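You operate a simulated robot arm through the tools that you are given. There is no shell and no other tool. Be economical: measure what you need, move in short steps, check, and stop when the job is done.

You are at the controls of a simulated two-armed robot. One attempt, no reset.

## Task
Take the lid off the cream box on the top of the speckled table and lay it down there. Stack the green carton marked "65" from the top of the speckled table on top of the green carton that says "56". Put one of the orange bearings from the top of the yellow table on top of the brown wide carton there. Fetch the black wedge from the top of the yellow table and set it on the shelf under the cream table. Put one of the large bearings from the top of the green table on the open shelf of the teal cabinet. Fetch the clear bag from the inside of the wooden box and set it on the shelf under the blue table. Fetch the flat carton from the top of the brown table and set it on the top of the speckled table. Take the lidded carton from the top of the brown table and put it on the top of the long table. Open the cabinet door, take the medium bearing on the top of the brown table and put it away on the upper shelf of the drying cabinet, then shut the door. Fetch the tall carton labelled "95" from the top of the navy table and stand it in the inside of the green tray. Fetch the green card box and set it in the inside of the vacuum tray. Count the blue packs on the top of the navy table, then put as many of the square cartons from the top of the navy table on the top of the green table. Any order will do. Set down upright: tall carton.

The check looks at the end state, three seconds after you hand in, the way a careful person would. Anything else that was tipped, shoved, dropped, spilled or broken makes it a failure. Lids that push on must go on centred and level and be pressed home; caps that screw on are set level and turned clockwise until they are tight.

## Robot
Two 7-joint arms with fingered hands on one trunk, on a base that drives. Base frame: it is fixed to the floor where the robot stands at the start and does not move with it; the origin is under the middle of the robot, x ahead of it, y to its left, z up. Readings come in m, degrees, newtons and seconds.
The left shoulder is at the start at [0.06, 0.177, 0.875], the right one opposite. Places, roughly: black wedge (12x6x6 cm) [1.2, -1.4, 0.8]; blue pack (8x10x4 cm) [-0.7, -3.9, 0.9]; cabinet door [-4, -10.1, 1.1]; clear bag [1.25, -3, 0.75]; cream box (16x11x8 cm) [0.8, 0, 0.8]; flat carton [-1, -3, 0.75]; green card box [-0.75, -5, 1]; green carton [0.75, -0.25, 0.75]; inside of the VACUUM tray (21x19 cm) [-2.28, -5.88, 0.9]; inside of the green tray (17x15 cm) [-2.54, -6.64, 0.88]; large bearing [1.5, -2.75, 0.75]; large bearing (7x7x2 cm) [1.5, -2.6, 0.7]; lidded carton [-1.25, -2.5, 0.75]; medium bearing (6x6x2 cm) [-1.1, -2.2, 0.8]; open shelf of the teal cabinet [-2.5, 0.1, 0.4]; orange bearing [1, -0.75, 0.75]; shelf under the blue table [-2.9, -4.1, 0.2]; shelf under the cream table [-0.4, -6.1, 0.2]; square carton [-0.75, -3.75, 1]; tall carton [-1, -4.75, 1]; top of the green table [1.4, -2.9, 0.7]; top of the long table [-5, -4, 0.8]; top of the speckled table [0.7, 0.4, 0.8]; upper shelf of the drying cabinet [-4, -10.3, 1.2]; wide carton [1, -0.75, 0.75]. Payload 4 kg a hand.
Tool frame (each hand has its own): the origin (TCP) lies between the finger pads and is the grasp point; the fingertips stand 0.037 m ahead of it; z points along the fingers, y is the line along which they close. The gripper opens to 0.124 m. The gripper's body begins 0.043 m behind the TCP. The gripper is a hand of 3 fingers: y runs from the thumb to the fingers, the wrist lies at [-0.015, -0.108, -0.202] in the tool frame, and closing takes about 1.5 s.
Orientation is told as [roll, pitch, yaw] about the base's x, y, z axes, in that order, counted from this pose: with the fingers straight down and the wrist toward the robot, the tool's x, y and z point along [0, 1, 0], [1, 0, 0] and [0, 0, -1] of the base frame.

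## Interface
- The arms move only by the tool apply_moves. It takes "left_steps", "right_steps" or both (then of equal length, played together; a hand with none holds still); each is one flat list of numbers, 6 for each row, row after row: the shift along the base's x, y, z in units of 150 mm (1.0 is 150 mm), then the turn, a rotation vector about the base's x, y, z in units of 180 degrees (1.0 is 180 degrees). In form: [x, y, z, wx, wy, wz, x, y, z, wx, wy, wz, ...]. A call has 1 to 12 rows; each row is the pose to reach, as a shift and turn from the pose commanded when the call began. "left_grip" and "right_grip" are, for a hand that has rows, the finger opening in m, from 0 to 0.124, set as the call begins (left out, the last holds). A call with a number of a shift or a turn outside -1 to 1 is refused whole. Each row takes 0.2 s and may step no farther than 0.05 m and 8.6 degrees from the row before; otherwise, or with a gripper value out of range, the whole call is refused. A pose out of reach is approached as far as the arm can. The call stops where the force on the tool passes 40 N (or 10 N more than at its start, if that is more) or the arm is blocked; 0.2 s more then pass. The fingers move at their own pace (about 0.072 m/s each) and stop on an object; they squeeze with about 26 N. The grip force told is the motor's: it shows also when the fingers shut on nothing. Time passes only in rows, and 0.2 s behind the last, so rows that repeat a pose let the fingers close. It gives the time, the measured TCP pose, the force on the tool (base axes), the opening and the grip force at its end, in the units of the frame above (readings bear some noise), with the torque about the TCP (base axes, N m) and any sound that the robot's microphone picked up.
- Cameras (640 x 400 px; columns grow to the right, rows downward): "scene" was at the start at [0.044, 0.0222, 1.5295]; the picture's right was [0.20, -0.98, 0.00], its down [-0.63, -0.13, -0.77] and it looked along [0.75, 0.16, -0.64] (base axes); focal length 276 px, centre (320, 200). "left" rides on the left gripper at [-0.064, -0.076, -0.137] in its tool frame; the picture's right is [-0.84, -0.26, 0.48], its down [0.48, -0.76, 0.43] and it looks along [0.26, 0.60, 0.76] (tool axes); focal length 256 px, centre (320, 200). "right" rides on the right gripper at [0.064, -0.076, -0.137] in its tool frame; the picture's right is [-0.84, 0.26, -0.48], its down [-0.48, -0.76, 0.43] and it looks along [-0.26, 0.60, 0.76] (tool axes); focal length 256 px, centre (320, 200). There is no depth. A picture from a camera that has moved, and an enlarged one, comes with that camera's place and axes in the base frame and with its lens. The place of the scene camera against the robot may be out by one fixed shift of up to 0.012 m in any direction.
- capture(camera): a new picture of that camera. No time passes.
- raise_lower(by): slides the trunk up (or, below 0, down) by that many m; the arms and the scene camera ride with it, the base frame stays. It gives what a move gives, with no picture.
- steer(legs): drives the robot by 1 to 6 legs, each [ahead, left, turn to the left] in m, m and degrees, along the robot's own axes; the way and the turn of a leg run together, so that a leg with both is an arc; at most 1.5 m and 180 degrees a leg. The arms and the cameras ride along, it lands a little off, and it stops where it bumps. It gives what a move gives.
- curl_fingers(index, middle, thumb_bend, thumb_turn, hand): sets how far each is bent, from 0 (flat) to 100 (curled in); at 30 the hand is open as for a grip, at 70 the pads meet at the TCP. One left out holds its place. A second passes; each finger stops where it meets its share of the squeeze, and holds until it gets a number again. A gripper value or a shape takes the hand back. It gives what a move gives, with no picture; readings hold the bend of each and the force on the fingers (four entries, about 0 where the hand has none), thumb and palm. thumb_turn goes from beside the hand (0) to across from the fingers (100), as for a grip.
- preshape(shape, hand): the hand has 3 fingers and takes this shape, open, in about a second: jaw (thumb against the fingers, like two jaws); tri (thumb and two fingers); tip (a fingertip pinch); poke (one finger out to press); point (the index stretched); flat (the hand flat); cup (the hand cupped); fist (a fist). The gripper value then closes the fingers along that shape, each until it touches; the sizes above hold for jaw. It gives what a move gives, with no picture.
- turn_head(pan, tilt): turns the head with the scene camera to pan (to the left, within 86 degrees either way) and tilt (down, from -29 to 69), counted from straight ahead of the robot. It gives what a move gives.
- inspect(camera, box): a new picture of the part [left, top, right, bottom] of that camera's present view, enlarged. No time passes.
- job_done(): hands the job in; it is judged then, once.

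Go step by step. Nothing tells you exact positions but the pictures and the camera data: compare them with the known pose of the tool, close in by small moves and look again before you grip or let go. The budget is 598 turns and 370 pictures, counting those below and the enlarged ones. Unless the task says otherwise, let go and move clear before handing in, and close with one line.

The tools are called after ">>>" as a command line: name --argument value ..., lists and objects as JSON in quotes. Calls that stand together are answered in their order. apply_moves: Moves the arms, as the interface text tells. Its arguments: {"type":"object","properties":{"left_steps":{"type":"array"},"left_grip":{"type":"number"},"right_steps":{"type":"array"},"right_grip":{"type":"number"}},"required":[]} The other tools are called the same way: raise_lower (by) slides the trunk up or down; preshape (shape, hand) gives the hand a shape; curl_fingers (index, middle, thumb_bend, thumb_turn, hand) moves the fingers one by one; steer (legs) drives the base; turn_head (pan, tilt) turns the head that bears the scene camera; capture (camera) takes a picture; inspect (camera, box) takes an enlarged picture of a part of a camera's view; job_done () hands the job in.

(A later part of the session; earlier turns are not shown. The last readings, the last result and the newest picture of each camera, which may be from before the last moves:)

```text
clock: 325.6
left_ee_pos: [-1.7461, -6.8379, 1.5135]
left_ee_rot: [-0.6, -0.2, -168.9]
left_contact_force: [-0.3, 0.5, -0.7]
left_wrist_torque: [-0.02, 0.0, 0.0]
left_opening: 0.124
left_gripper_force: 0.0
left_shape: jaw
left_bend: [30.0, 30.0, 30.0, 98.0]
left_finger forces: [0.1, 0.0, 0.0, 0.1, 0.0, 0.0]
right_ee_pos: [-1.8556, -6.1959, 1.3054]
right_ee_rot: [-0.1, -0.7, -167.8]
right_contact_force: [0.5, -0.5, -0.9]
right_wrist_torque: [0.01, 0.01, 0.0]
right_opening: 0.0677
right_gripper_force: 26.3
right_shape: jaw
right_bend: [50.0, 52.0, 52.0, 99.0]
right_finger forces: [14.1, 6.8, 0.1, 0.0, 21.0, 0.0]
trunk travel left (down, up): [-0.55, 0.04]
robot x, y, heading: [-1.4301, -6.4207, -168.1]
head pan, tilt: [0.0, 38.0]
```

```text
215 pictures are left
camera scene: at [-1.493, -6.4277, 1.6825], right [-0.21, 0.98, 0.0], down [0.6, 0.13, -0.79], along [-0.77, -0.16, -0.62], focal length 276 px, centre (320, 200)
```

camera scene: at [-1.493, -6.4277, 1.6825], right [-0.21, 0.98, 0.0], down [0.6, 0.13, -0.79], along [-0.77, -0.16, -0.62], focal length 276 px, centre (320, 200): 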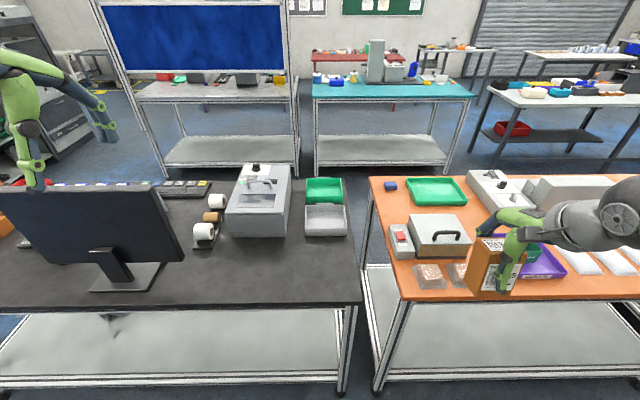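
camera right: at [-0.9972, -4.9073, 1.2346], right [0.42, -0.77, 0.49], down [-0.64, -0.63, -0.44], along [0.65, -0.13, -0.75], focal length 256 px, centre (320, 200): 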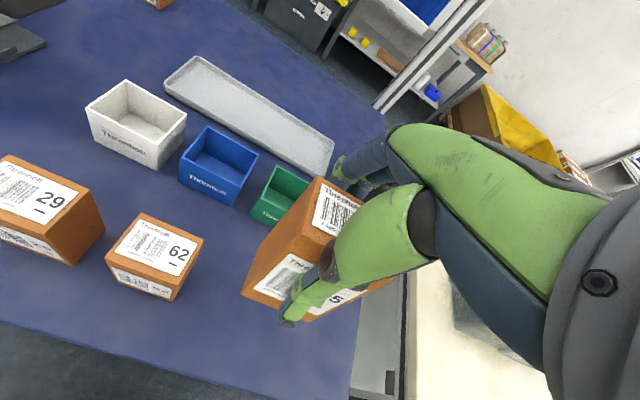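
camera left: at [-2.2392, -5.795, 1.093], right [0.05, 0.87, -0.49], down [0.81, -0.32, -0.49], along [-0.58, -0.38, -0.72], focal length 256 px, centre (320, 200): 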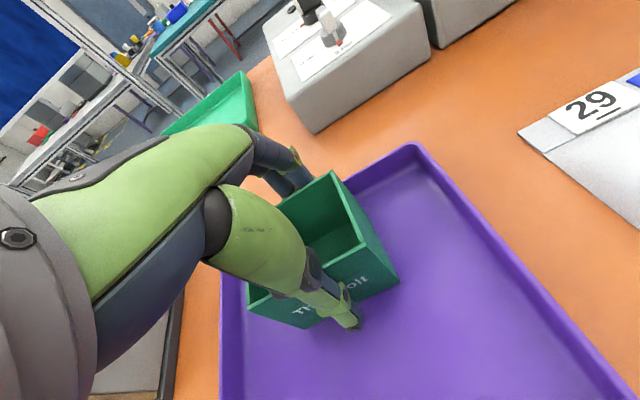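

>>> steer --legs '[[0.2, 0.1, 0]]'

>>> apply_moves --right_steps '[-0.3, -0.08, 0, 0, 0, 0, -0.6, -0.16, 0, 0, 0, 0, -0.9, -0.24, 0, 0, 0, 0, -1, -0.4, 0, 0, 0, 0]'

>>> apply_moves --right_steps '[-0.3, -0.08, 0, 0, 0, 0, -0.6, -0.16, 0, 0, 0, 0, -0.9, -0.24, 0, 0, 0, 0, -1, -0.4, 0, 0, 0, 0]'

>>> capture --camera "right"

>>> capture --camera "scene"

```text
clock: 327.3
left_ee_pos: [-1.9187, -6.9792, 1.5131]
left_ee_rot: [-0.6, -0.2, -168.7]
left_contact_force: [-0.2, -0.4, -0.3]
left_wrist_torque: [0.03, -0.02, 0.01]
left_opening: 0.1238
left_gripper_force: 0.1
left_shape: jaw
left_bend: [30.0, 30.0, 30.0, 98.0]
left_finger forces: [0.1, 0.0, 0.0, 0.0, 0.0, 0.0]
right_ee_pos: [-2.0314, -6.3365, 1.3047]
right_ee_rot: [-0.1, -0.6, -167.6]
right_contact_force: [-1.0, -0.6, -2.7]
right_wrist_torque: [0.02, -0.02, 0.01]
right_opening: 0.0675
right_gripper_force: 26.5
right_shape: jaw
right_bend: [50.0, 52.0, 52.0, 99.0]
right_finger forces: [14.1, 6.8, 0.0, 0.0, 21.0, 0.1]
trunk travel left (down, up): [-0.55, 0.04]
robot x, y, heading: [-1.5993, -6.5584, -167.7]
head pan, tilt: [0.0, 38.0]
```

```text
clock: 328.3
left_ee_pos: [-1.917, -6.9787, 1.5148]
left_ee_rot: [-0.6, -0.1, -168.5]
left_contact_force: [0.6, 0.5, 0.6]
left_wrist_torque: [0.04, -0.01, 0.04]
left_opening: 0.1239
left_gripper_force: 0.0
left_shape: jaw
left_bend: [30.0, 30.0, 30.0, 98.0]
left_finger forces: [0.0, 0.0, 0.1, 0.0, 0.0, 0.1]
right_ee_pos: [-2.178, -6.3952, 1.3074]
right_ee_rot: [-0.1, -0.7, -167.6]
right_contact_force: [0.4, -0.2, -2.1]
right_wrist_torque: [0.02, 0.02, 0.02]
right_opening: 0.0674
right_gripper_force: 26.1
right_shape: jaw
right_bend: [50.0, 52.0, 52.0, 99.0]
right_finger forces: [14.1, 6.7, 0.0, 0.0, 20.8, 0.0]
trunk travel left (down, up): [-0.55, 0.04]
robot x, y, heading: [-1.6019, -6.561, -167.9]
head pan, tilt: [0.0, 38.0]
```

```text
clock: 329.3
left_ee_pos: [-1.918, -6.9779, 1.5155]
left_ee_rot: [-0.6, -0.1, -168.6]
left_contact_force: [-0.2, 0.0, -0.4]
left_wrist_torque: [0.02, 0.0, -0.02]
left_opening: 0.1238
left_gripper_force: 0.0
left_shape: jaw
left_bend: [30.0, 30.0, 30.0, 98.0]
left_finger forces: [0.0, 0.0, 0.1, 0.1, 0.1, 0.1]
right_ee_pos: [-2.3297, -6.4567, 1.3074]
right_ee_rot: [-0.1, -0.8, -167.8]
right_contact_force: [0.9, 0.6, -3.0]
right_wrist_torque: [0.03, 0.02, -0.01]
right_opening: 0.0674
right_gripper_force: 26.5
right_shape: jaw
right_bend: [50.0, 52.0, 52.0, 99.0]
right_finger forces: [14.1, 6.8, 0.0, 0.0, 20.8, 0.0]
trunk travel left (down, up): [-0.55, 0.04]
robot x, y, heading: [-1.6033, -6.5584, -167.7]
head pan, tilt: [0.0, 38.0]
```

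```text
214 pictures are left
camera right: at [-2.2405, -6.5029, 1.4419], right [-0.42, 0.76, 0.49], down [0.63, 0.63, -0.44], along [-0.65, 0.12, -0.75], focal length 256 px, centre (320, 200)
```

right: 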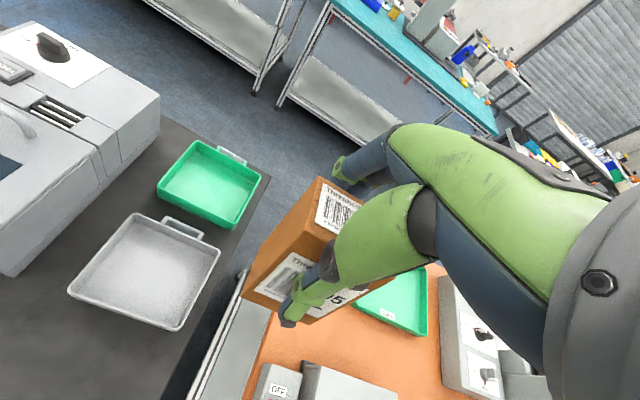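

```text
213 pictures are left
camera scene: at [-1.6663, -6.5681, 1.6825], right [-0.21, 0.98, 0.0], down [0.6, 0.13, -0.79], along [-0.77, -0.17, -0.62], focal length 276 px, centre (320, 200)
```

scene: 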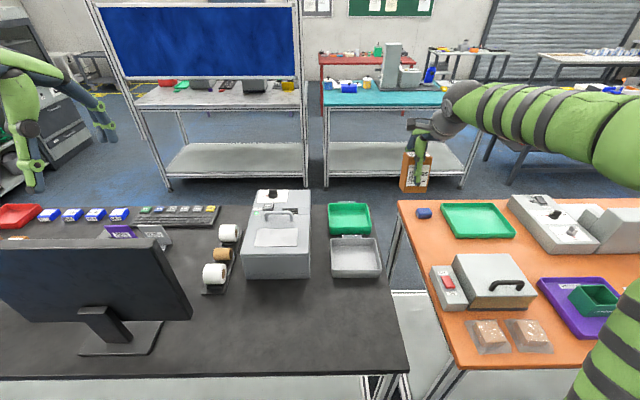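

>>> apply_moves --right_steps '[-0.25, -0.2, 0, 0, 0, 0, -0.5, -0.4, -0.05, 0, 0, 0, -0.75, -0.6, -0.1, 0, 0, 0, -0.95, -0.8, -0.2, 0, 0, 0, -1, -1, -0.3, 0, 0, 0]'

>>> apply_moves --right_steps '[-0.25, -0.1, -0.1, 0, 0, 0, -0.5, -0.25, -0.3, 0, 0, 0, -0.5, -0.25, -0.6, 0, 0, 0]'

>>> capture --camera "right"

>>> capture --camera "scene"

```text
clock: 330.5
left_ee_pos: [-1.9197, -6.9784, 1.5152]
left_ee_rot: [-0.6, -0.2, -168.6]
left_contact_force: [-0.2, -0.7, -0.2]
left_wrist_torque: [0.01, 0.03, 0.0]
left_opening: 0.1238
left_gripper_force: 0.1
left_shape: jaw
left_bend: [30.0, 30.0, 30.0, 98.0]
left_finger forces: [0.0, 0.1, 0.1, 0.0, 0.0, 0.0]
right_ee_pos: [-2.4785, -6.6045, 1.2593]
right_ee_rot: [-0.1, -0.6, -167.6]
right_contact_force: [-0.1, 0.0, -2.4]
right_wrist_torque: [-0.04, -0.02, 0.03]
right_opening: 0.0675
right_gripper_force: 26.3
right_shape: jaw
right_bend: [50.0, 52.0, 52.0, 99.0]
right_finger forces: [13.8, 6.6, 0.0, 0.1, 20.2, 0.1]
trunk travel left (down, up): [-0.55, 0.04]
robot x, y, heading: [-1.6041, -6.5603, -167.9]
head pan, tilt: [0.0, 38.0]
```

```text
refused: row 2 steps farther than a row can; nothing moved
```

```text
212 pictures are left
camera right: at [-2.3917, -6.6518, 1.3945], right [-0.42, 0.76, 0.49], down [0.63, 0.63, -0.44], along [-0.65, 0.12, -0.75], focal length 256 px, centre (320, 200)
```

right: 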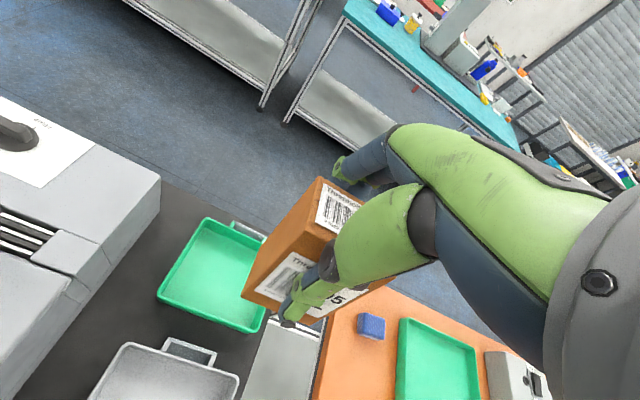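

```text
211 pictures are left
camera scene: at [-1.667, -6.5685, 1.6825], right [-0.21, 0.98, 0.0], down [0.6, 0.13, -0.79], along [-0.77, -0.17, -0.62], focal length 276 px, centre (320, 200)
```

scene: 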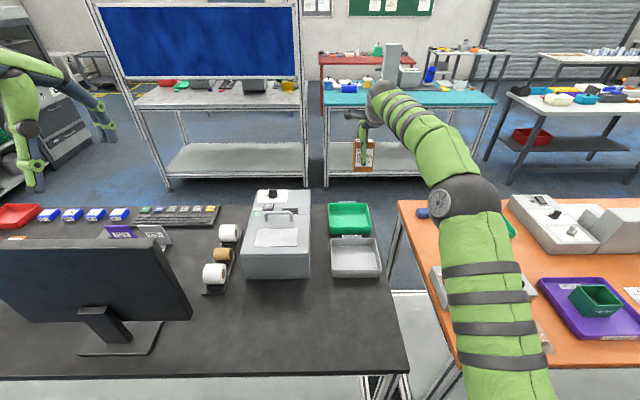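

>>> apply_moves --right_steps '[-0.18, -0.13, -0.05, 0, 0, 0, -0.36, -0.27, -0.2, 0, 0, 0, -0.36, -0.27, -0.5, 0, 0, 0, -0.36, -0.27, -0.8, 0, 0, 0, -0.36, -0.27, -1, 0, 0, 0]'

>>> capture --camera "right"

>>> inspect --camera "scene" --box '[280, 120, 460, 300]'

```text
clock: 331.7
left_ee_pos: [-1.9199, -6.9791, 1.5146]
left_ee_rot: [-0.7, -0.1, -168.6]
left_contact_force: [-0.2, 0.0, 0.0]
left_wrist_torque: [0.0, 0.01, -0.02]
left_opening: 0.1242
left_gripper_force: 0.0
left_shape: jaw
left_bend: [30.0, 30.0, 30.0, 98.0]
left_finger forces: [0.0, 0.0, 0.0, 0.0, 0.0, 0.0]
right_ee_pos: [-2.5312, -6.6445, 1.1081]
right_ee_rot: [0.0, -0.7, -167.5]
right_contact_force: [0.7, 0.7, -3.0]
right_wrist_torque: [-0.01, -0.01, -0.01]
right_opening: 0.0675
right_gripper_force: 26.4
right_shape: jaw
right_bend: [50.0, 53.0, 52.0, 99.0]
right_finger forces: [13.7, 6.6, 0.0, 0.1, 19.9, 0.0]
right hand out of reach, approached as far as the arm can: row 1, 2, 3, 4
trunk travel left (down, up): [-0.55, 0.04]
robot x, y, heading: [-1.601, -6.5609, -168.2]
head pan, tilt: [0.0, 38.0]
```

```text
210 pictures are left
camera right: at [-2.4427, -6.6904, 1.2447], right [-0.42, 0.76, 0.49], down [0.63, 0.63, -0.44], along [-0.65, 0.12, -0.75], focal length 256 px, centre (320, 200)
```

right: 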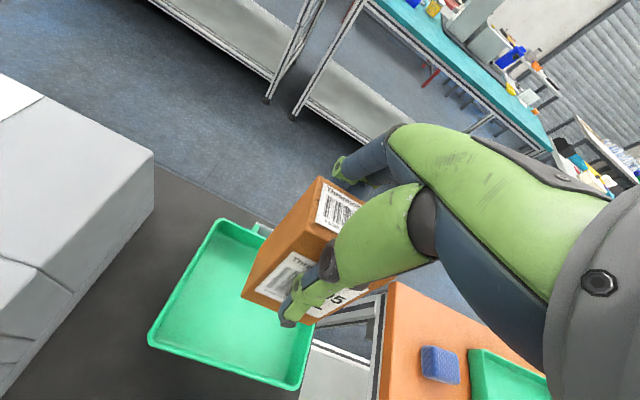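

```text
2.22 times, centred on (370, 210) of scene
camera zoom: at [-1.6671, -6.5674, 1.6825], right [-0.21, 0.98, 0.0], down [0.6, 0.13, -0.79], along [-0.77, -0.17, -0.62], focal length 614 px, centre (209, 178)
```

zoom: 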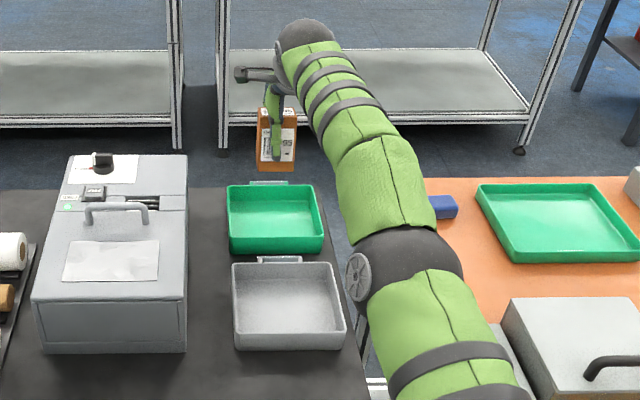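

>>> apply_moves --right_steps '[0, 0.08, -0.2, 0, 0, 0, 0, 0.08, -0.4, 0, 0, 0, 0, 0.08, -0.55, 0, 0, 0, 0, 0.08, -0.65, 0, 0, 0, 0, 0.08, -0.7, 0, 0, 0, 0, 0.08, -0.75, 0, 0, 0, 0, 0.08, -0.8, 0, 0, 0, 0, 0.08, -0.85, 0, 0, 0, 0, 0.08, -0.9, 0, 0, 0]'

>>> capture --camera "right"

>>> inspect --camera "scene" --box '[300, 150, 420, 270]'

```text
clock: 333.7
left_ee_pos: [-1.9194, -6.9779, 1.5144]
left_ee_rot: [-0.6, -0.2, -168.6]
left_contact_force: [-0.6, 0.4, -0.2]
left_wrist_torque: [0.0, 0.0, 0.04]
left_opening: 0.124
left_gripper_force: 0.0
left_shape: jaw
left_bend: [30.0, 30.0, 30.0, 98.0]
left_finger forces: [0.1, 0.0, 0.1, 0.0, 0.1, 0.0]
right_ee_pos: [-2.534, -6.6341, 0.9742]
right_ee_rot: [0.0, -0.6, -167.6]
right_contact_force: [-0.3, -0.7, -2.9]
right_wrist_torque: [0.0, 0.0, 0.01]
right_opening: 0.0673
right_gripper_force: 25.5
right_shape: jaw
right_bend: [50.0, 53.0, 52.0, 99.0]
right_finger forces: [13.6, 6.5, 0.0, 0.0, 19.6, 0.0]
trunk travel left (down, up): [-0.55, 0.04]
robot x, y, heading: [-1.6005, -6.56, -167.9]
head pan, tilt: [0.0, 38.0]
```

```text
208 pictures are left
camera right: at [-2.4451, -6.6807, 1.111], right [-0.42, 0.76, 0.49], down [0.63, 0.63, -0.44], along [-0.65, 0.12, -0.75], focal length 256 px, centre (320, 200)
```

right: 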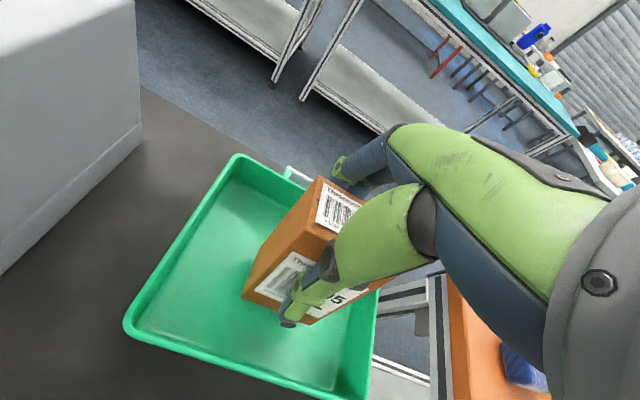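

```text
3.33 times, centred on (360, 210) of scene
camera zoom: at [-1.6671, -6.5675, 1.6825], right [-0.21, 0.98, 0.0], down [0.6, 0.13, -0.79], along [-0.77, -0.17, -0.62], focal length 922 px, centre (187, 167)
```

zoom: 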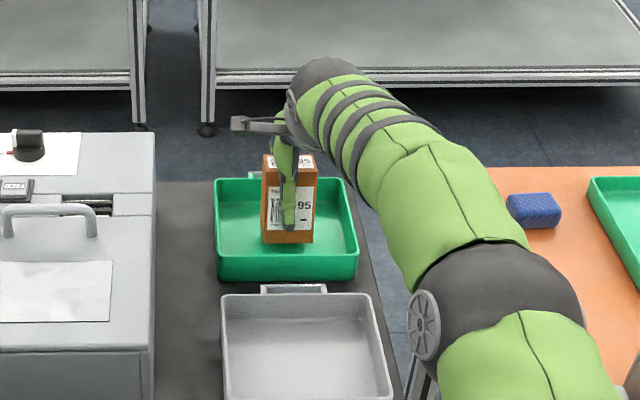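

>>> apply_moves --right_steps '[0, 0, -0.03, 0, 0, 0, 0, 0, -0.06, 0, 0, 0, 0, 0, -0.09, 0, 0, 0, 0, 0, -0.12, 0, 0, 0, 0, 0, -0.15, 0, 0, 0, 0, 0, -0.18, 0, 0, 0]'

>>> inspect --camera "scene" --box '[300, 150, 420, 270]'

```text
clock: 335.1
left_ee_pos: [-1.9162, -6.9779, 1.5151]
left_ee_rot: [-0.6, -0.4, -168.6]
left_contact_force: [-0.8, 0.2, -0.3]
left_wrist_torque: [0.0, 0.01, -0.02]
left_opening: 0.1238
left_gripper_force: 0.1
left_shape: jaw
left_bend: [30.0, 30.0, 30.0, 98.0]
left_finger forces: [0.1, 0.0, 0.0, 0.0, 0.0, 0.0]
right_ee_pos: [-2.5342, -6.6347, 0.9549]
right_ee_rot: [0.1, -1.2, -167.8]
right_contact_force: [1.1, 0.6, 34.7]
right_wrist_torque: [-0.17, 0.41, 0.05]
right_opening: 0.0684
right_gripper_force: 25.7
right_shape: jaw
right_bend: [49.0, 52.0, 52.0, 99.0]
right_finger forces: [15.0, 7.3, 0.0, 0.0, 31.1, 0.0]
trunk travel left (down, up): [-0.55, 0.04]
robot x, y, heading: [-1.5997, -6.5636, -167.8]
head pan, tilt: [0.0, 38.0]
```

```text
3.33 times, centred on (360, 210) of scene
camera zoom: at [-1.6634, -6.5673, 1.6829], right [-0.21, 0.98, 0.0], down [0.6, 0.13, -0.79], along [-0.77, -0.17, -0.61], focal length 922 px, centre (187, 167)
```

zoom: 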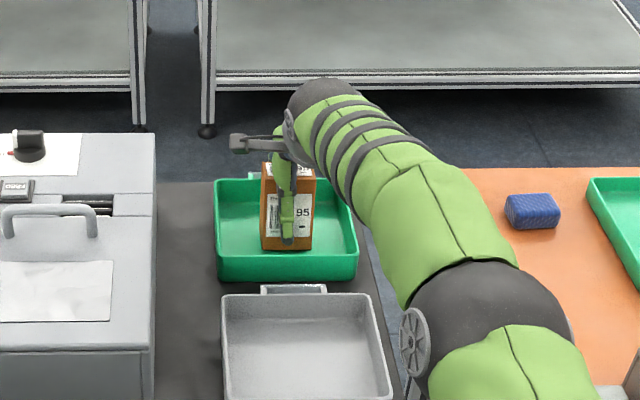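

>>> apply_moves --right_steps '[0, 0, 0.05, 0, 0, 0, 0, 0, 0.05, 0, 0, 0, 0, 0, 0.05, 0, 0, 0]'

>>> apply_moves --right_steps '[0, 0, 0, 0, 0, 0, 0, 0, 0, 0, 0, 0, 0, 0, 0, 0, 0, 0, 0, 0, 0, 0, 0, 0]' --right_grip 0.09

>>> apply_moves --right_steps '[0, 0, 0.15, 0, 0, 0, 0, 0, 0.3, 0, 0, 0, 0, 0, 0.6, 0, 0, 0, 0, 0, 0.9, 0, 0, 0]'

>>> inspect --camera "scene" --box '[300, 150, 420, 270]'

```text
clock: 335.9
left_ee_pos: [-1.9176, -6.9786, 1.5137]
left_ee_rot: [-0.5, -0.4, -168.6]
left_contact_force: [-0.4, -0.1, 0.2]
left_wrist_torque: [0.01, 0.01, -0.02]
left_opening: 0.124
left_gripper_force: 0.0
left_shape: jaw
left_bend: [30.0, 30.0, 30.0, 98.0]
left_finger forces: [0.0, 0.0, 0.1, 0.0, 0.0, 0.0]
right_ee_pos: [-2.5339, -6.6363, 0.9561]
right_ee_rot: [0.0, -0.6, -167.6]
right_contact_force: [-4.6, -1.6, 14.3]
right_wrist_torque: [-0.19, 0.6, 0.03]
right_opening: 0.0688
right_gripper_force: 26.3
right_shape: jaw
right_bend: [49.0, 52.0, 52.0, 99.0]
right_finger forces: [16.1, 8.3, 0.0, 0.1, 22.0, 0.0]
trunk travel left (down, up): [-0.55, 0.04]
robot x, y, heading: [-1.6006, -6.5557, -167.8]
head pan, tilt: [0.0, 38.0]
```

```text
clock: 336.9
left_ee_pos: [-1.9198, -6.9777, 1.515]
left_ee_rot: [-0.6, -0.2, -168.6]
left_contact_force: [0.3, 0.1, -0.1]
left_wrist_torque: [-0.04, 0.02, -0.01]
left_opening: 0.1238
left_gripper_force: 0.1
left_shape: jaw
left_bend: [30.0, 30.0, 30.0, 98.0]
left_finger forces: [0.0, 0.1, 0.0, 0.0, 0.1, 0.1]
right_ee_pos: [-2.5347, -6.6348, 0.9552]
right_ee_rot: [-0.1, -0.5, -167.6]
right_contact_force: [0.2, -0.6, -0.9]
right_wrist_torque: [-0.02, 0.01, -0.02]
right_opening: 0.0898
right_gripper_force: 0.1
right_shape: jaw
right_bend: [34.0, 37.0, 49.0, 99.0]
right_finger forces: [0.1, 0.0, 0.0, 0.1, 0.2, 0.0]
trunk travel left (down, up): [-0.55, 0.04]
robot x, y, heading: [-1.6009, -6.5609, -167.9]
head pan, tilt: [0.0, 38.0]
```

```text
clock: 337.9
left_ee_pos: [-1.9179, -6.9773, 1.515]
left_ee_rot: [-0.6, -0.1, -168.6]
left_contact_force: [-0.7, -0.4, 0.2]
left_wrist_torque: [0.0, -0.01, 0.02]
left_opening: 0.1237
left_gripper_force: 0.1
left_shape: jaw
left_bend: [30.0, 30.0, 30.0, 98.0]
left_finger forces: [0.0, 0.1, 0.1, 0.0, 0.0, 0.0]
right_ee_pos: [-2.5317, -6.6322, 1.092]
right_ee_rot: [-0.1, -0.7, -167.6]
right_contact_force: [-0.1, -0.5, 0.3]
right_wrist_torque: [0.01, 0.04, -0.02]
right_opening: 0.0901
right_gripper_force: 0.0
right_shape: jaw
right_bend: [34.0, 37.0, 49.0, 99.0]
right_finger forces: [0.0, 0.0, 0.0, 0.0, 0.0, 0.0]
trunk travel left (down, up): [-0.55, 0.04]
robot x, y, heading: [-1.5995, -6.5625, -167.6]
head pan, tilt: [0.0, 38.0]
```

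```text
3.33 times, centred on (360, 210) of scene
camera zoom: at [-1.6664, -6.5674, 1.6824], right [-0.21, 0.98, 0.0], down [0.6, 0.13, -0.79], along [-0.77, -0.17, -0.62], focal length 922 px, centre (187, 167)
```

zoom: 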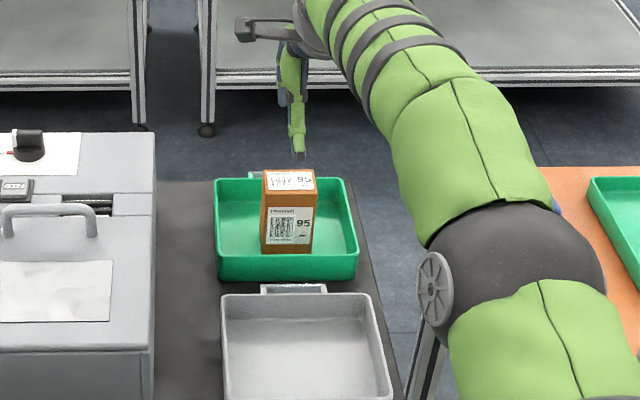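

>>> apply_moves --right_steps '[0.2, 0.04, 0.2, 0, 0, 0, 0.4, 0.08, 0.4, 0, 0, 0, 0.6, 0.12, 0.6, 0, 0, 0, 0.8, 0.16, 0.8, 0, 0, 0, 1, 0.2, 1, 0, 0, 0]'

>>> apply_moves --right_steps '[0.3, 0.1, 0, 0, 0, 0, 0.6, 0.2, 0, 0, 0, 0, 0.9, 0.3, 0, 0, 0, 0, 1, 0.5, 0, 0, 0, 0]'

>>> steer --legs '[[-0.1, 0, 0], [0, 0, -91], [1.2, 0, 0], [1.2, 0, 0]]'

>>> turn_head --pan 0 --tilt 28

>>> capture --camera "scene"

```text
clock: 339.1
left_ee_pos: [-1.9178, -6.9786, 1.5147]
left_ee_rot: [-0.5, -0.2, -168.6]
left_contact_force: [-0.4, -0.1, 0.3]
left_wrist_torque: [0.04, 0.03, 0.02]
left_opening: 0.1239
left_gripper_force: 0.1
left_shape: jaw
left_bend: [30.0, 30.0, 30.0, 98.0]
left_finger forces: [0.1, 0.0, 0.0, 0.0, 0.0, 0.1]
right_ee_pos: [-2.3791, -6.6052, 1.2406]
right_ee_rot: [0.0, -0.8, -167.6]
right_contact_force: [0.4, 0.2, 0.3]
right_wrist_torque: [-0.02, 0.03, 0.02]
right_opening: 0.0899
right_gripper_force: 0.0
right_shape: jaw
right_bend: [34.0, 37.0, 49.0, 99.0]
right_finger forces: [0.0, 0.1, 0.1, 0.0, 0.1, 0.0]
trunk travel left (down, up): [-0.55, 0.04]
robot x, y, heading: [-1.6046, -6.5597, -167.8]
head pan, tilt: [0.0, 38.0]
```

```text
clock: 340.1
left_ee_pos: [-1.9185, -6.9778, 1.5145]
left_ee_rot: [-0.5, -0.2, -168.6]
left_contact_force: [0.1, -1.0, 0.6]
left_wrist_torque: [-0.03, 0.03, -0.02]
left_opening: 0.1239
left_gripper_force: 0.1
left_shape: jaw
left_bend: [30.0, 30.0, 30.0, 98.0]
left_finger forces: [0.0, 0.0, 0.1, 0.1, 0.1, 0.0]
right_ee_pos: [-2.2319, -6.5282, 1.2414]
right_ee_rot: [0.0, -0.6, -167.8]
right_contact_force: [0.3, 0.3, -0.4]
right_wrist_torque: [-0.03, -0.04, 0.01]
right_opening: 0.0902
right_gripper_force: 0.1
right_shape: jaw
right_bend: [34.0, 37.0, 49.0, 99.0]
right_finger forces: [0.1, 0.0, 0.0, 0.0, 0.0, 0.0]
trunk travel left (down, up): [-0.55, 0.04]
robot x, y, heading: [-1.5981, -6.5634, -167.9]
head pan, tilt: [0.0, 38.0]
```

```text
clock: 356.6
left_ee_pos: [-2.394, -3.8412, 1.5154]
left_ee_rot: [-0.6, -0.1, 100.6]
left_contact_force: [-0.1, -0.5, 0.1]
left_wrist_torque: [-0.01, -0.03, -0.02]
left_opening: 0.124
left_gripper_force: 0.0
left_shape: jaw
left_bend: [30.0, 30.0, 30.0, 98.0]
left_finger forces: [0.1, 0.0, 0.0, 0.0, 0.1, 0.0]
right_ee_pos: [-1.9433, -3.5317, 1.2411]
right_ee_rot: [-0.1, -0.7, 101.6]
right_contact_force: [-0.7, 0.6, -0.1]
right_wrist_torque: [0.0, -0.03, -0.02]
right_opening: 0.0898
right_gripper_force: 0.1
right_shape: jaw
right_bend: [34.0, 37.0, 49.0, 99.0]
right_finger forces: [0.1, 0.1, 0.1, 0.0, 0.0, 0.0]
trunk travel left (down, up): [-0.55, 0.04]
robot x, y, heading: [-1.9789, -4.1653, 101.6]
head pan, tilt: [0.0, 38.0]
```

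```text
clock: 357.3
left_ee_pos: [-2.3946, -3.8421, 1.5142]
left_ee_rot: [-0.5, -0.2, 100.7]
left_contact_force: [0.0, -0.4, 0.8]
left_wrist_torque: [0.02, 0.02, -0.03]
left_opening: 0.1239
left_gripper_force: 0.1
left_shape: jaw
left_bend: [30.0, 30.0, 30.0, 98.0]
left_finger forces: [0.0, 0.0, 0.0, 0.0, 0.1, 0.1]
right_ee_pos: [-1.9426, -3.5311, 1.241]
right_ee_rot: [-0.2, -0.7, 101.6]
right_contact_force: [-0.4, -0.8, 0.2]
right_wrist_torque: [-0.01, -0.01, -0.01]
right_opening: 0.0898
right_gripper_force: 0.0
right_shape: jaw
right_bend: [34.0, 37.0, 49.0, 99.0]
right_finger forces: [0.1, 0.0, 0.0, 0.0, 0.0, 0.1]
trunk travel left (down, up): [-0.55, 0.04]
robot x, y, heading: [-1.9772, -4.1583, 101.4]
head pan, tilt: [0.0, 28.0]
```

```text
204 pictures are left
camera scene: at [-2.0025, -4.0978, 1.698], right [0.98, 0.2, 0.0], down [0.09, -0.46, -0.88], along [-0.18, 0.86, -0.47], focal length 276 px, centre (320, 200)
```

scene: 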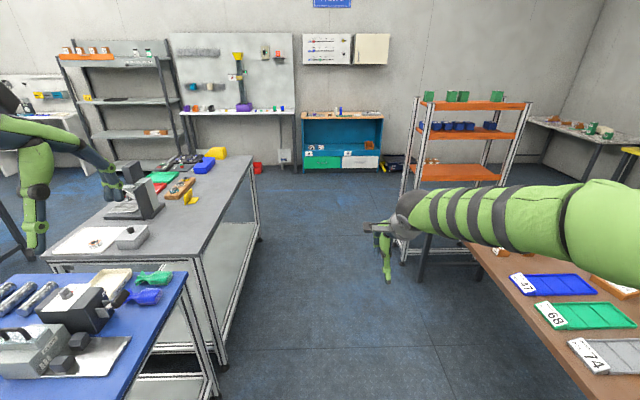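

>>> steer --legs '[[1.2, 0, 0], [0.3, -0.2, 0], [0, 0, -90]]'

>>> turn_head --pan 0 --tilt 42

>>> capture --camera "scene"

```text
clock: 369.2
left_ee_pos: [-1.7671, -2.2403, 1.5148]
left_ee_rot: [-0.6, -0.2, 9.7]
left_contact_force: [0.4, 0.4, -0.7]
left_wrist_torque: [0.01, 0.02, 0.0]
left_opening: 0.1236
left_gripper_force: 0.0
left_shape: jaw
left_bend: [30.0, 30.0, 30.0, 98.0]
left_finger forces: [0.0, 0.0, 0.0, 0.0, 0.0, 0.0]
right_ee_pos: [-1.4639, -2.6973, 1.2418]
right_ee_rot: [0.0, -0.6, 10.6]
right_contact_force: [-0.2, -0.5, -0.2]
right_wrist_torque: [-0.03, -0.05, 0.01]
right_opening: 0.0899
right_gripper_force: 0.1
right_shape: jaw
right_bend: [34.0, 37.0, 49.0, 99.0]
right_finger forces: [0.0, 0.0, 0.1, 0.0, 0.0, 0.1]
trunk travel left (down, up): [-0.55, 0.04]
robot x, y, heading: [-2.0967, -2.6489, 10.8]
head pan, tilt: [0.0, 28.0]
```

```text
clock: 369.9
left_ee_pos: [-1.7662, -2.2413, 1.5141]
left_ee_rot: [-0.5, -0.3, 9.7]
left_contact_force: [-0.3, -0.4, 1.4]
left_wrist_torque: [-0.01, -0.01, -0.02]
left_opening: 0.1241
left_gripper_force: 0.0
left_shape: jaw
left_bend: [30.0, 30.0, 30.0, 98.0]
left_finger forces: [0.1, 0.0, 0.0, 0.0, 0.1, 0.0]
right_ee_pos: [-1.4664, -2.6987, 1.2408]
right_ee_rot: [-0.1, -0.7, 10.7]
right_contact_force: [0.4, -0.4, 0.7]
right_wrist_torque: [0.02, -0.04, -0.01]
right_opening: 0.0898
right_gripper_force: 0.1
right_shape: jaw
right_bend: [34.0, 37.0, 49.0, 99.0]
right_finger forces: [0.0, 0.1, 0.0, 0.0, 0.0, 0.0]
trunk travel left (down, up): [-0.55, 0.04]
robot x, y, heading: [-2.0943, -2.6473, 10.4]
head pan, tilt: [0.0, 42.0]
```

```text
203 pictures are left
camera scene: at [-2.051, -2.6339, 1.6766], right [0.18, -0.98, 0.0], down [-0.66, -0.12, -0.74], along [0.73, 0.14, -0.67], focal length 276 px, centre (320, 200)
```

scene: 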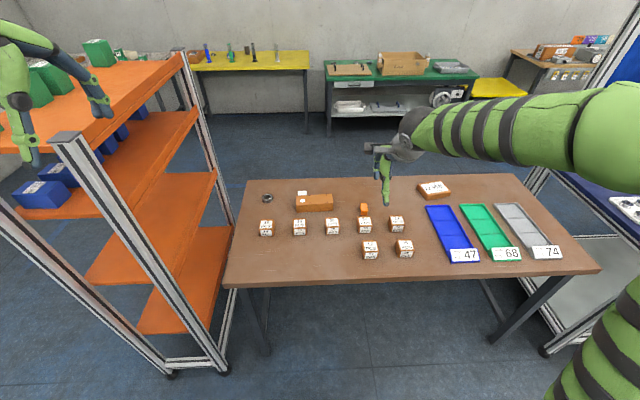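

>>> inspect --camera "scene" --box '[230, 170, 460, 280]'

>>> capture --camera "right"

>>> capture --camera "left"

```text
2.78 times, centred on (345, 225) of scene
camera zoom: at [-2.051, -2.6339, 1.6766], right [0.18, -0.98, 0.0], down [-0.66, -0.12, -0.74], along [0.73, 0.14, -0.67], focal length 770 px, centre (250, 130)
```

zoom: 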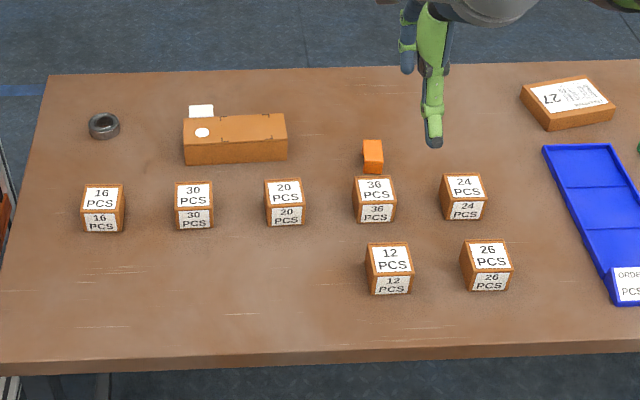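

```text
201 pictures are left
camera right: at [-1.5542, -2.6502, 1.3774], right [0.4, -0.78, 0.49], down [-0.65, -0.62, -0.44], along [0.64, -0.14, -0.75], focal length 256 px, centre (320, 200)
```

right: 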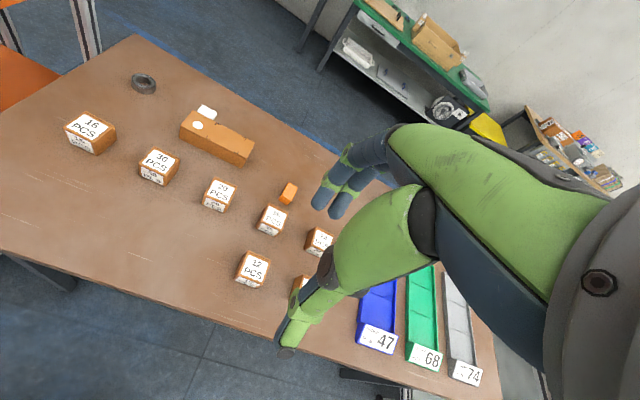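

```text
200 pictures are left
camera left: at [-1.8303, -2.3146, 1.6532], right [-0.11, -0.87, -0.48], down [-0.83, 0.34, -0.44], along [0.55, 0.35, -0.76], focal length 256 px, centre (320, 200)
```

left: 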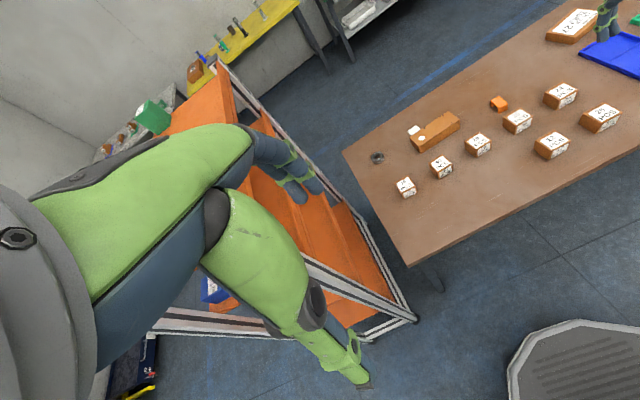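

>>> apply_moves --left_steps '[0.1, -0.25, 0, 0, 0, 0, 0.2, -0.5, 0, 0, 0, 0, 0.3, -0.75, 0, 0, 0, 0, 0.4, -1, 0, 0, 0, 0]'

>>> apply_moves --left_steps '[0.1, -0.25, 0, 0, 0, 0, 0.2, -0.5, 0, 0, 0, 0, 0.3, -0.75, 0, 0, 0, 0]' --right_steps '[0.25, 0.1, -0.05, 0, 0, 0.02, 0.5, 0.2, -0.1, 0, 0, 0.04, 0.75, 0.3, -0.15, 0, 0, 0.06]'

>>> steer --legs '[[0.2, 0, 0]]'

>>> capture --camera "scene"

>>> capture --camera "right"

```text
clock: 370.9
left_ee_pos: [-1.7048, -2.3908, 1.5155]
left_ee_rot: [-0.4, -0.2, 9.7]
left_contact_force: [0.3, -0.2, 0.8]
left_wrist_torque: [0.02, 0.04, 0.01]
left_opening: 0.124
left_gripper_force: 0.0
left_shape: jaw
left_bend: [30.0, 30.0, 30.0, 98.0]
left_finger forces: [0.0, 0.1, 0.1, 0.0, 0.1, 0.1]
right_ee_pos: [-1.4655, -2.6987, 1.2418]
right_ee_rot: [0.0, -0.8, 10.8]
right_contact_force: [-0.7, -0.9, 0.1]
right_wrist_torque: [0.0, 0.01, 0.0]
right_opening: 0.0898
right_gripper_force: 0.1
right_shape: jaw
right_bend: [34.0, 37.0, 49.0, 99.0]
right_finger forces: [0.0, 0.0, 0.0, 0.0, 0.1, 0.0]
trunk travel left (down, up): [-0.55, 0.04]
robot x, y, heading: [-2.0933, -2.6484, 10.4]
head pan, tilt: [0.0, 42.0]
```

```text
clock: 371.8
left_ee_pos: [-1.6566, -2.5038, 1.5132]
left_ee_rot: [-0.5, -0.1, 9.7]
left_contact_force: [0.3, -1.4, -0.6]
left_wrist_torque: [0.02, 0.06, 0.04]
left_opening: 0.1239
left_gripper_force: 0.0
left_shape: jaw
left_bend: [30.0, 30.0, 30.0, 98.0]
left_finger forces: [0.0, 0.1, 0.1, 0.0, 0.0, 0.0]
right_ee_pos: [-1.35, -2.6539, 1.2203]
right_ee_rot: [0.0, -0.7, 21.5]
right_contact_force: [0.1, -0.9, -0.3]
right_wrist_torque: [-0.02, 0.03, 0.02]
right_opening: 0.0899
right_gripper_force: 0.1
right_shape: jaw
right_bend: [34.0, 37.0, 49.0, 99.0]
right_finger forces: [0.1, 0.1, 0.1, 0.1, 0.1, 0.1]
trunk travel left (down, up): [-0.55, 0.04]
robot x, y, heading: [-2.0944, -2.6506, 10.6]
head pan, tilt: [0.0, 42.0]
```

```text
clock: 373.3
left_ee_pos: [-1.4644, -2.4641, 1.5143]
left_ee_rot: [-0.6, -0.2, 9.9]
left_contact_force: [0.2, -0.1, 0.1]
left_wrist_torque: [-0.04, 0.02, -0.03]
left_opening: 0.1236
left_gripper_force: 0.0
left_shape: jaw
left_bend: [30.0, 30.0, 30.0, 98.0]
left_finger forces: [0.0, 0.1, 0.0, 0.1, 0.1, 0.0]
right_ee_pos: [-1.1557, -2.6125, 1.2213]
right_ee_rot: [0.0, -0.6, 21.8]
right_contact_force: [0.6, -0.5, -0.4]
right_wrist_torque: [0.01, 0.01, 0.01]
right_opening: 0.09
right_gripper_force: 0.1
right_shape: jaw
right_bend: [34.0, 37.0, 49.0, 99.0]
right_finger forces: [0.1, 0.0, 0.1, 0.0, 0.0, 0.0]
trunk travel left (down, up): [-0.55, 0.04]
robot x, y, heading: [-1.898, -2.6091, 10.9]
head pan, tilt: [0.0, 42.0]
```

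```text
199 pictures are left
camera scene: at [-1.854, -2.5967, 1.6765], right [0.19, -0.98, 0.0], down [-0.66, -0.13, -0.74], along [0.73, 0.14, -0.67], focal length 276 px, centre (320, 200)
```

scene: 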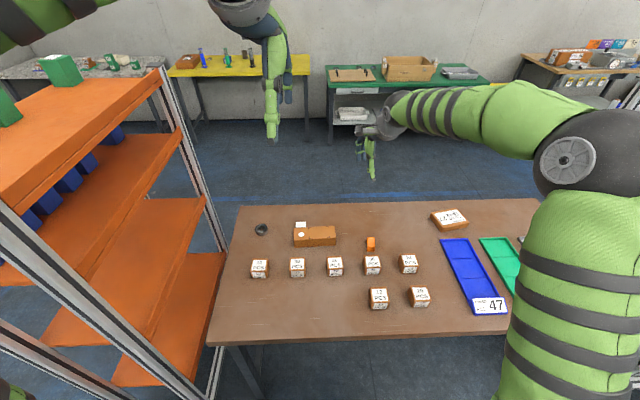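

```text
198 pictures are left
camera right: at [-1.2522, -2.5828, 1.3577], right [0.54, -0.68, 0.49], down [-0.52, -0.73, -0.44], along [0.66, -0.01, -0.75], focal length 256 px, centre (320, 200)
```

right: 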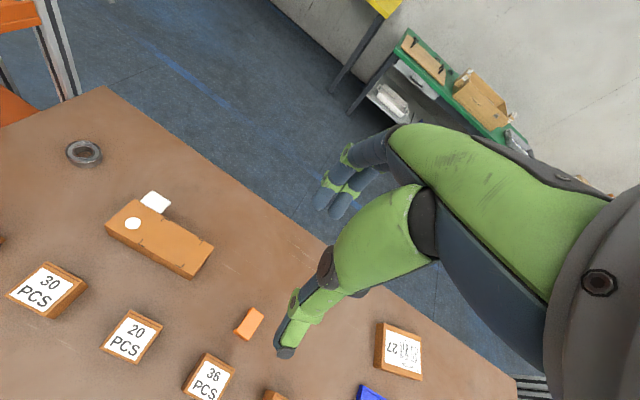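

>>> apply_moves --right_steps '[0, 0.1, -0.25, 0, 0, 0.02, 0, 0.3, -0.5, 0, 0, 0.04, 0, 0.5, -0.75, 0, 0, 0.06, 0.05, 0.75, -0.9, 0, 0, 0.08, 0.1, 1, -1, 0, 0, 0.1]' --right_grip 0.085

>>> apply_moves --right_steps '[0.05, 0.3, 0, 0, 0, 0, 0.1, 0.6, 0, 0, 0, 0, 0.12, 0.9, 0, 0, 0, 0, 0.15, 1, 0, 0, 0, 0]'

>>> apply_moves --right_steps '[0.02, 0.3, 0, 0, 0, 0, 0.02, 0.6, -0.1, 0, 0, 0, 0.02, 0.79, -0.3, 0, 0, 0, 0.02, 0.79, -0.6, 0, 0, 0]'

>>> capture --camera "right"

>>> capture --camera "scene"

```text
clock: 374.5
left_ee_pos: [-1.4642, -2.4651, 1.5145]
left_ee_rot: [-0.6, -0.2, 9.9]
left_contact_force: [-0.6, -0.8, -0.5]
left_wrist_torque: [0.0, -0.02, 0.0]
left_opening: 0.1239
left_gripper_force: 0.0
left_shape: jaw
left_bend: [30.0, 30.0, 30.0, 98.0]
left_finger forces: [0.0, 0.0, 0.0, 0.0, 0.0, 0.0]
right_ee_pos: [-1.1442, -2.4623, 1.0731]
right_ee_rot: [0.0, -0.6, 39.8]
right_contact_force: [0.0, 0.0, -0.6]
right_wrist_torque: [-0.01, 0.0, 0.01]
right_opening: 0.0855
right_gripper_force: 0.0
right_shape: jaw
right_bend: [35.0, 39.0, 51.0, 99.0]
right_finger forces: [0.1, 0.0, 0.1, 0.0, 0.0, 0.1]
trunk travel left (down, up): [-0.55, 0.04]
robot x, y, heading: [-1.8984, -2.6111, 10.9]
head pan, tilt: [0.0, 42.0]
```

```text
clock: 375.5
left_ee_pos: [-1.4651, -2.4659, 1.515]
left_ee_rot: [-0.5, -0.1, 9.9]
left_contact_force: [-0.4, 1.2, -0.2]
left_wrist_torque: [-0.02, 0.04, -0.02]
left_opening: 0.1239
left_gripper_force: 0.0
left_shape: jaw
left_bend: [30.0, 30.0, 30.0, 98.0]
left_finger forces: [0.0, 0.1, 0.0, 0.0, 0.0, 0.0]
right_ee_pos: [-1.1202, -2.3139, 1.0728]
right_ee_rot: [0.0, -0.7, 39.8]
right_contact_force: [-1.0, -0.2, -0.3]
right_wrist_torque: [0.01, 0.02, 0.0]
right_opening: 0.0851
right_gripper_force: 0.1
right_shape: jaw
right_bend: [35.0, 39.0, 51.0, 99.0]
right_finger forces: [0.1, 0.0, 0.1, 0.0, 0.0, 0.0]
trunk travel left (down, up): [-0.55, 0.04]
robot x, y, heading: [-1.901, -2.6151, 10.4]
head pan, tilt: [0.0, 42.0]
```

```text
clock: 376.5
left_ee_pos: [-1.4651, -2.4658, 1.5142]
left_ee_rot: [-0.5, -0.1, 9.9]
left_contact_force: [-0.4, 0.0, -0.7]
left_wrist_torque: [0.05, 0.01, -0.01]
left_opening: 0.1239
left_gripper_force: 0.0
left_shape: jaw
left_bend: [30.0, 30.0, 30.0, 98.0]
left_finger forces: [0.1, 0.1, 0.0, 0.0, 0.0, 0.0]
right_ee_pos: [-1.1387, -2.2487, 1.0033]
right_ee_rot: [0.0, -0.9, 39.7]
right_contact_force: [-0.2, 0.1, -0.7]
right_wrist_torque: [0.04, 0.01, -0.03]
right_opening: 0.085
right_gripper_force: 0.1
right_shape: jaw
right_bend: [35.0, 39.0, 51.0, 99.0]
right_finger forces: [0.0, 0.0, 0.0, 0.0, 0.0, 0.0]
right hand out of reach, approached as far as the arm can: row 1, 2, 3, 4
trunk travel left (down, up): [-0.55, 0.04]
robot x, y, heading: [-1.9003, -2.6118, 11.0]
head pan, tilt: [0.0, 42.0]
```

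```text
197 pictures are left
camera right: at [-1.2404, -2.2504, 1.1384], right [0.73, -0.48, 0.49], down [-0.27, -0.85, -0.44], along [0.63, 0.19, -0.75], focal length 256 px, centre (320, 200)
```

right: 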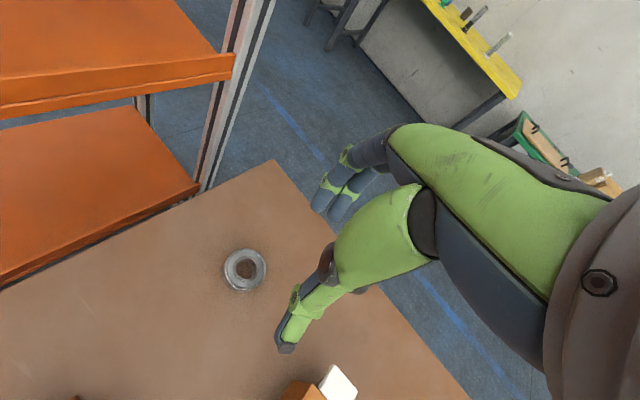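

```text
196 pictures are left
camera scene: at [-1.8559, -2.5981, 1.6766], right [0.19, -0.98, 0.0], down [-0.66, -0.12, -0.74], along [0.73, 0.14, -0.67], focal length 276 px, centre (320, 200)
```

scene: 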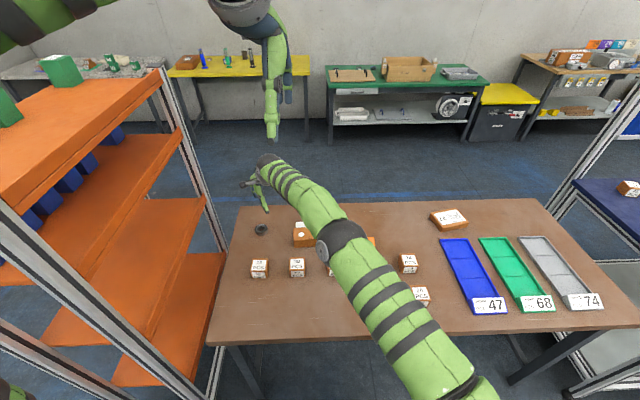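

>>> steer --legs '[[0.05, 0.02, 3]]'

>>> capture --camera "right"

```text
clock: 377.5
left_ee_pos: [-1.4275, -2.41, 1.5132]
left_ee_rot: [-0.6, -0.1, 13.1]
left_contact_force: [1.3, 0.1, -0.4]
left_wrist_torque: [-0.04, 0.04, 0.01]
left_opening: 0.124
left_gripper_force: 0.2
left_shape: jaw
left_bend: [30.0, 30.0, 30.0, 98.0]
left_finger forces: [0.0, 0.0, 0.0, 0.0, 0.1, 0.0]
right_ee_pos: [-1.1142, -2.1771, 1.0001]
right_ee_rot: [-0.2, -0.6, 42.8]
right_contact_force: [-0.3, 0.3, 0.4]
right_wrist_torque: [-0.01, 0.01, -0.02]
right_opening: 0.0851
right_gripper_force: 0.1
right_shape: jaw
right_bend: [35.0, 39.0, 51.0, 99.0]
right_finger forces: [0.0, 0.0, 0.0, 0.0, 0.1, 0.0]
trunk travel left (down, up): [-0.55, 0.04]
robot x, y, heading: [-1.855, -2.5858, 13.8]
head pan, tilt: [0.0, 42.0]
```

```text
195 pictures are left
camera right: at [-1.215, -2.1838, 1.1364], right [0.75, -0.44, 0.49], down [-0.23, -0.87, -0.44], along [0.62, 0.22, -0.75], focal length 256 px, centre (320, 200)
```

right: 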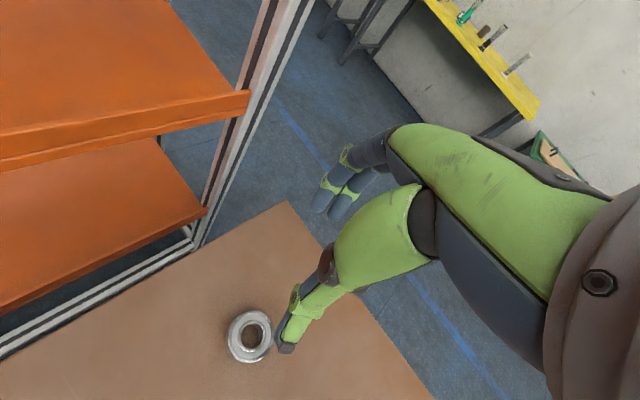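

>>> apply_moves --right_steps '[-0.02, -0.15, 0, 0, 0, 0, -0.04, -0.29, -0.1, 0, 0, 0, -0.04, -0.29, -0.4, 0, 0, 0, -0.04, -0.29, -0.7, 0, 0, 0]'

>>> capture --camera "right"

>>> inspect --camera "scene" --box '[220, 160, 340, 260]'

```text
clock: 378.5
left_ee_pos: [-1.4293, -2.4114, 1.5131]
left_ee_rot: [-0.6, -0.2, 12.9]
left_contact_force: [-1.0, 0.8, -0.3]
left_wrist_torque: [0.0, -0.01, 0.02]
left_opening: 0.124
left_gripper_force: 0.0
left_shape: jaw
left_bend: [30.0, 30.0, 30.0, 98.0]
left_finger forces: [0.0, 0.0, 0.0, 0.0, 0.1, 0.1]
right_ee_pos: [-1.1205, -2.2231, 0.8968]
right_ee_rot: [0.1, -0.7, 42.7]
right_contact_force: [0.2, -0.9, 0.5]
right_wrist_torque: [-0.01, 0.0, 0.03]
right_opening: 0.0851
right_gripper_force: 0.1
right_shape: jaw
right_bend: [35.0, 39.0, 51.0, 99.0]
right_finger forces: [0.0, 0.1, 0.1, 0.0, 0.0, 0.0]
trunk travel left (down, up): [-0.55, 0.04]
robot x, y, heading: [-1.8548, -2.5809, 13.7]
head pan, tilt: [0.0, 42.0]
```

```text
194 pictures are left
camera right: at [-1.2226, -2.2293, 1.0331], right [0.75, -0.44, 0.49], down [-0.23, -0.87, -0.44], along [0.62, 0.22, -0.75], focal length 256 px, centre (320, 200)
```

right: 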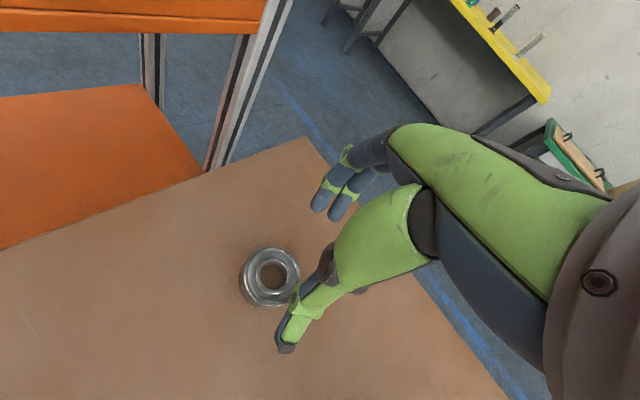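

```text
4.00 times, centred on (280, 210) of scene
camera zoom: at [-1.8116, -2.5636, 1.6766], right [0.24, -0.97, 0.0], down [-0.65, -0.16, -0.74], along [0.72, 0.18, -0.67], focal length 1106 px, centre (480, 160)
```

zoom: 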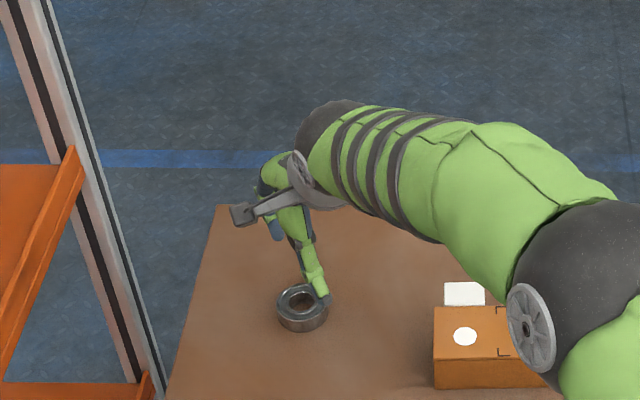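

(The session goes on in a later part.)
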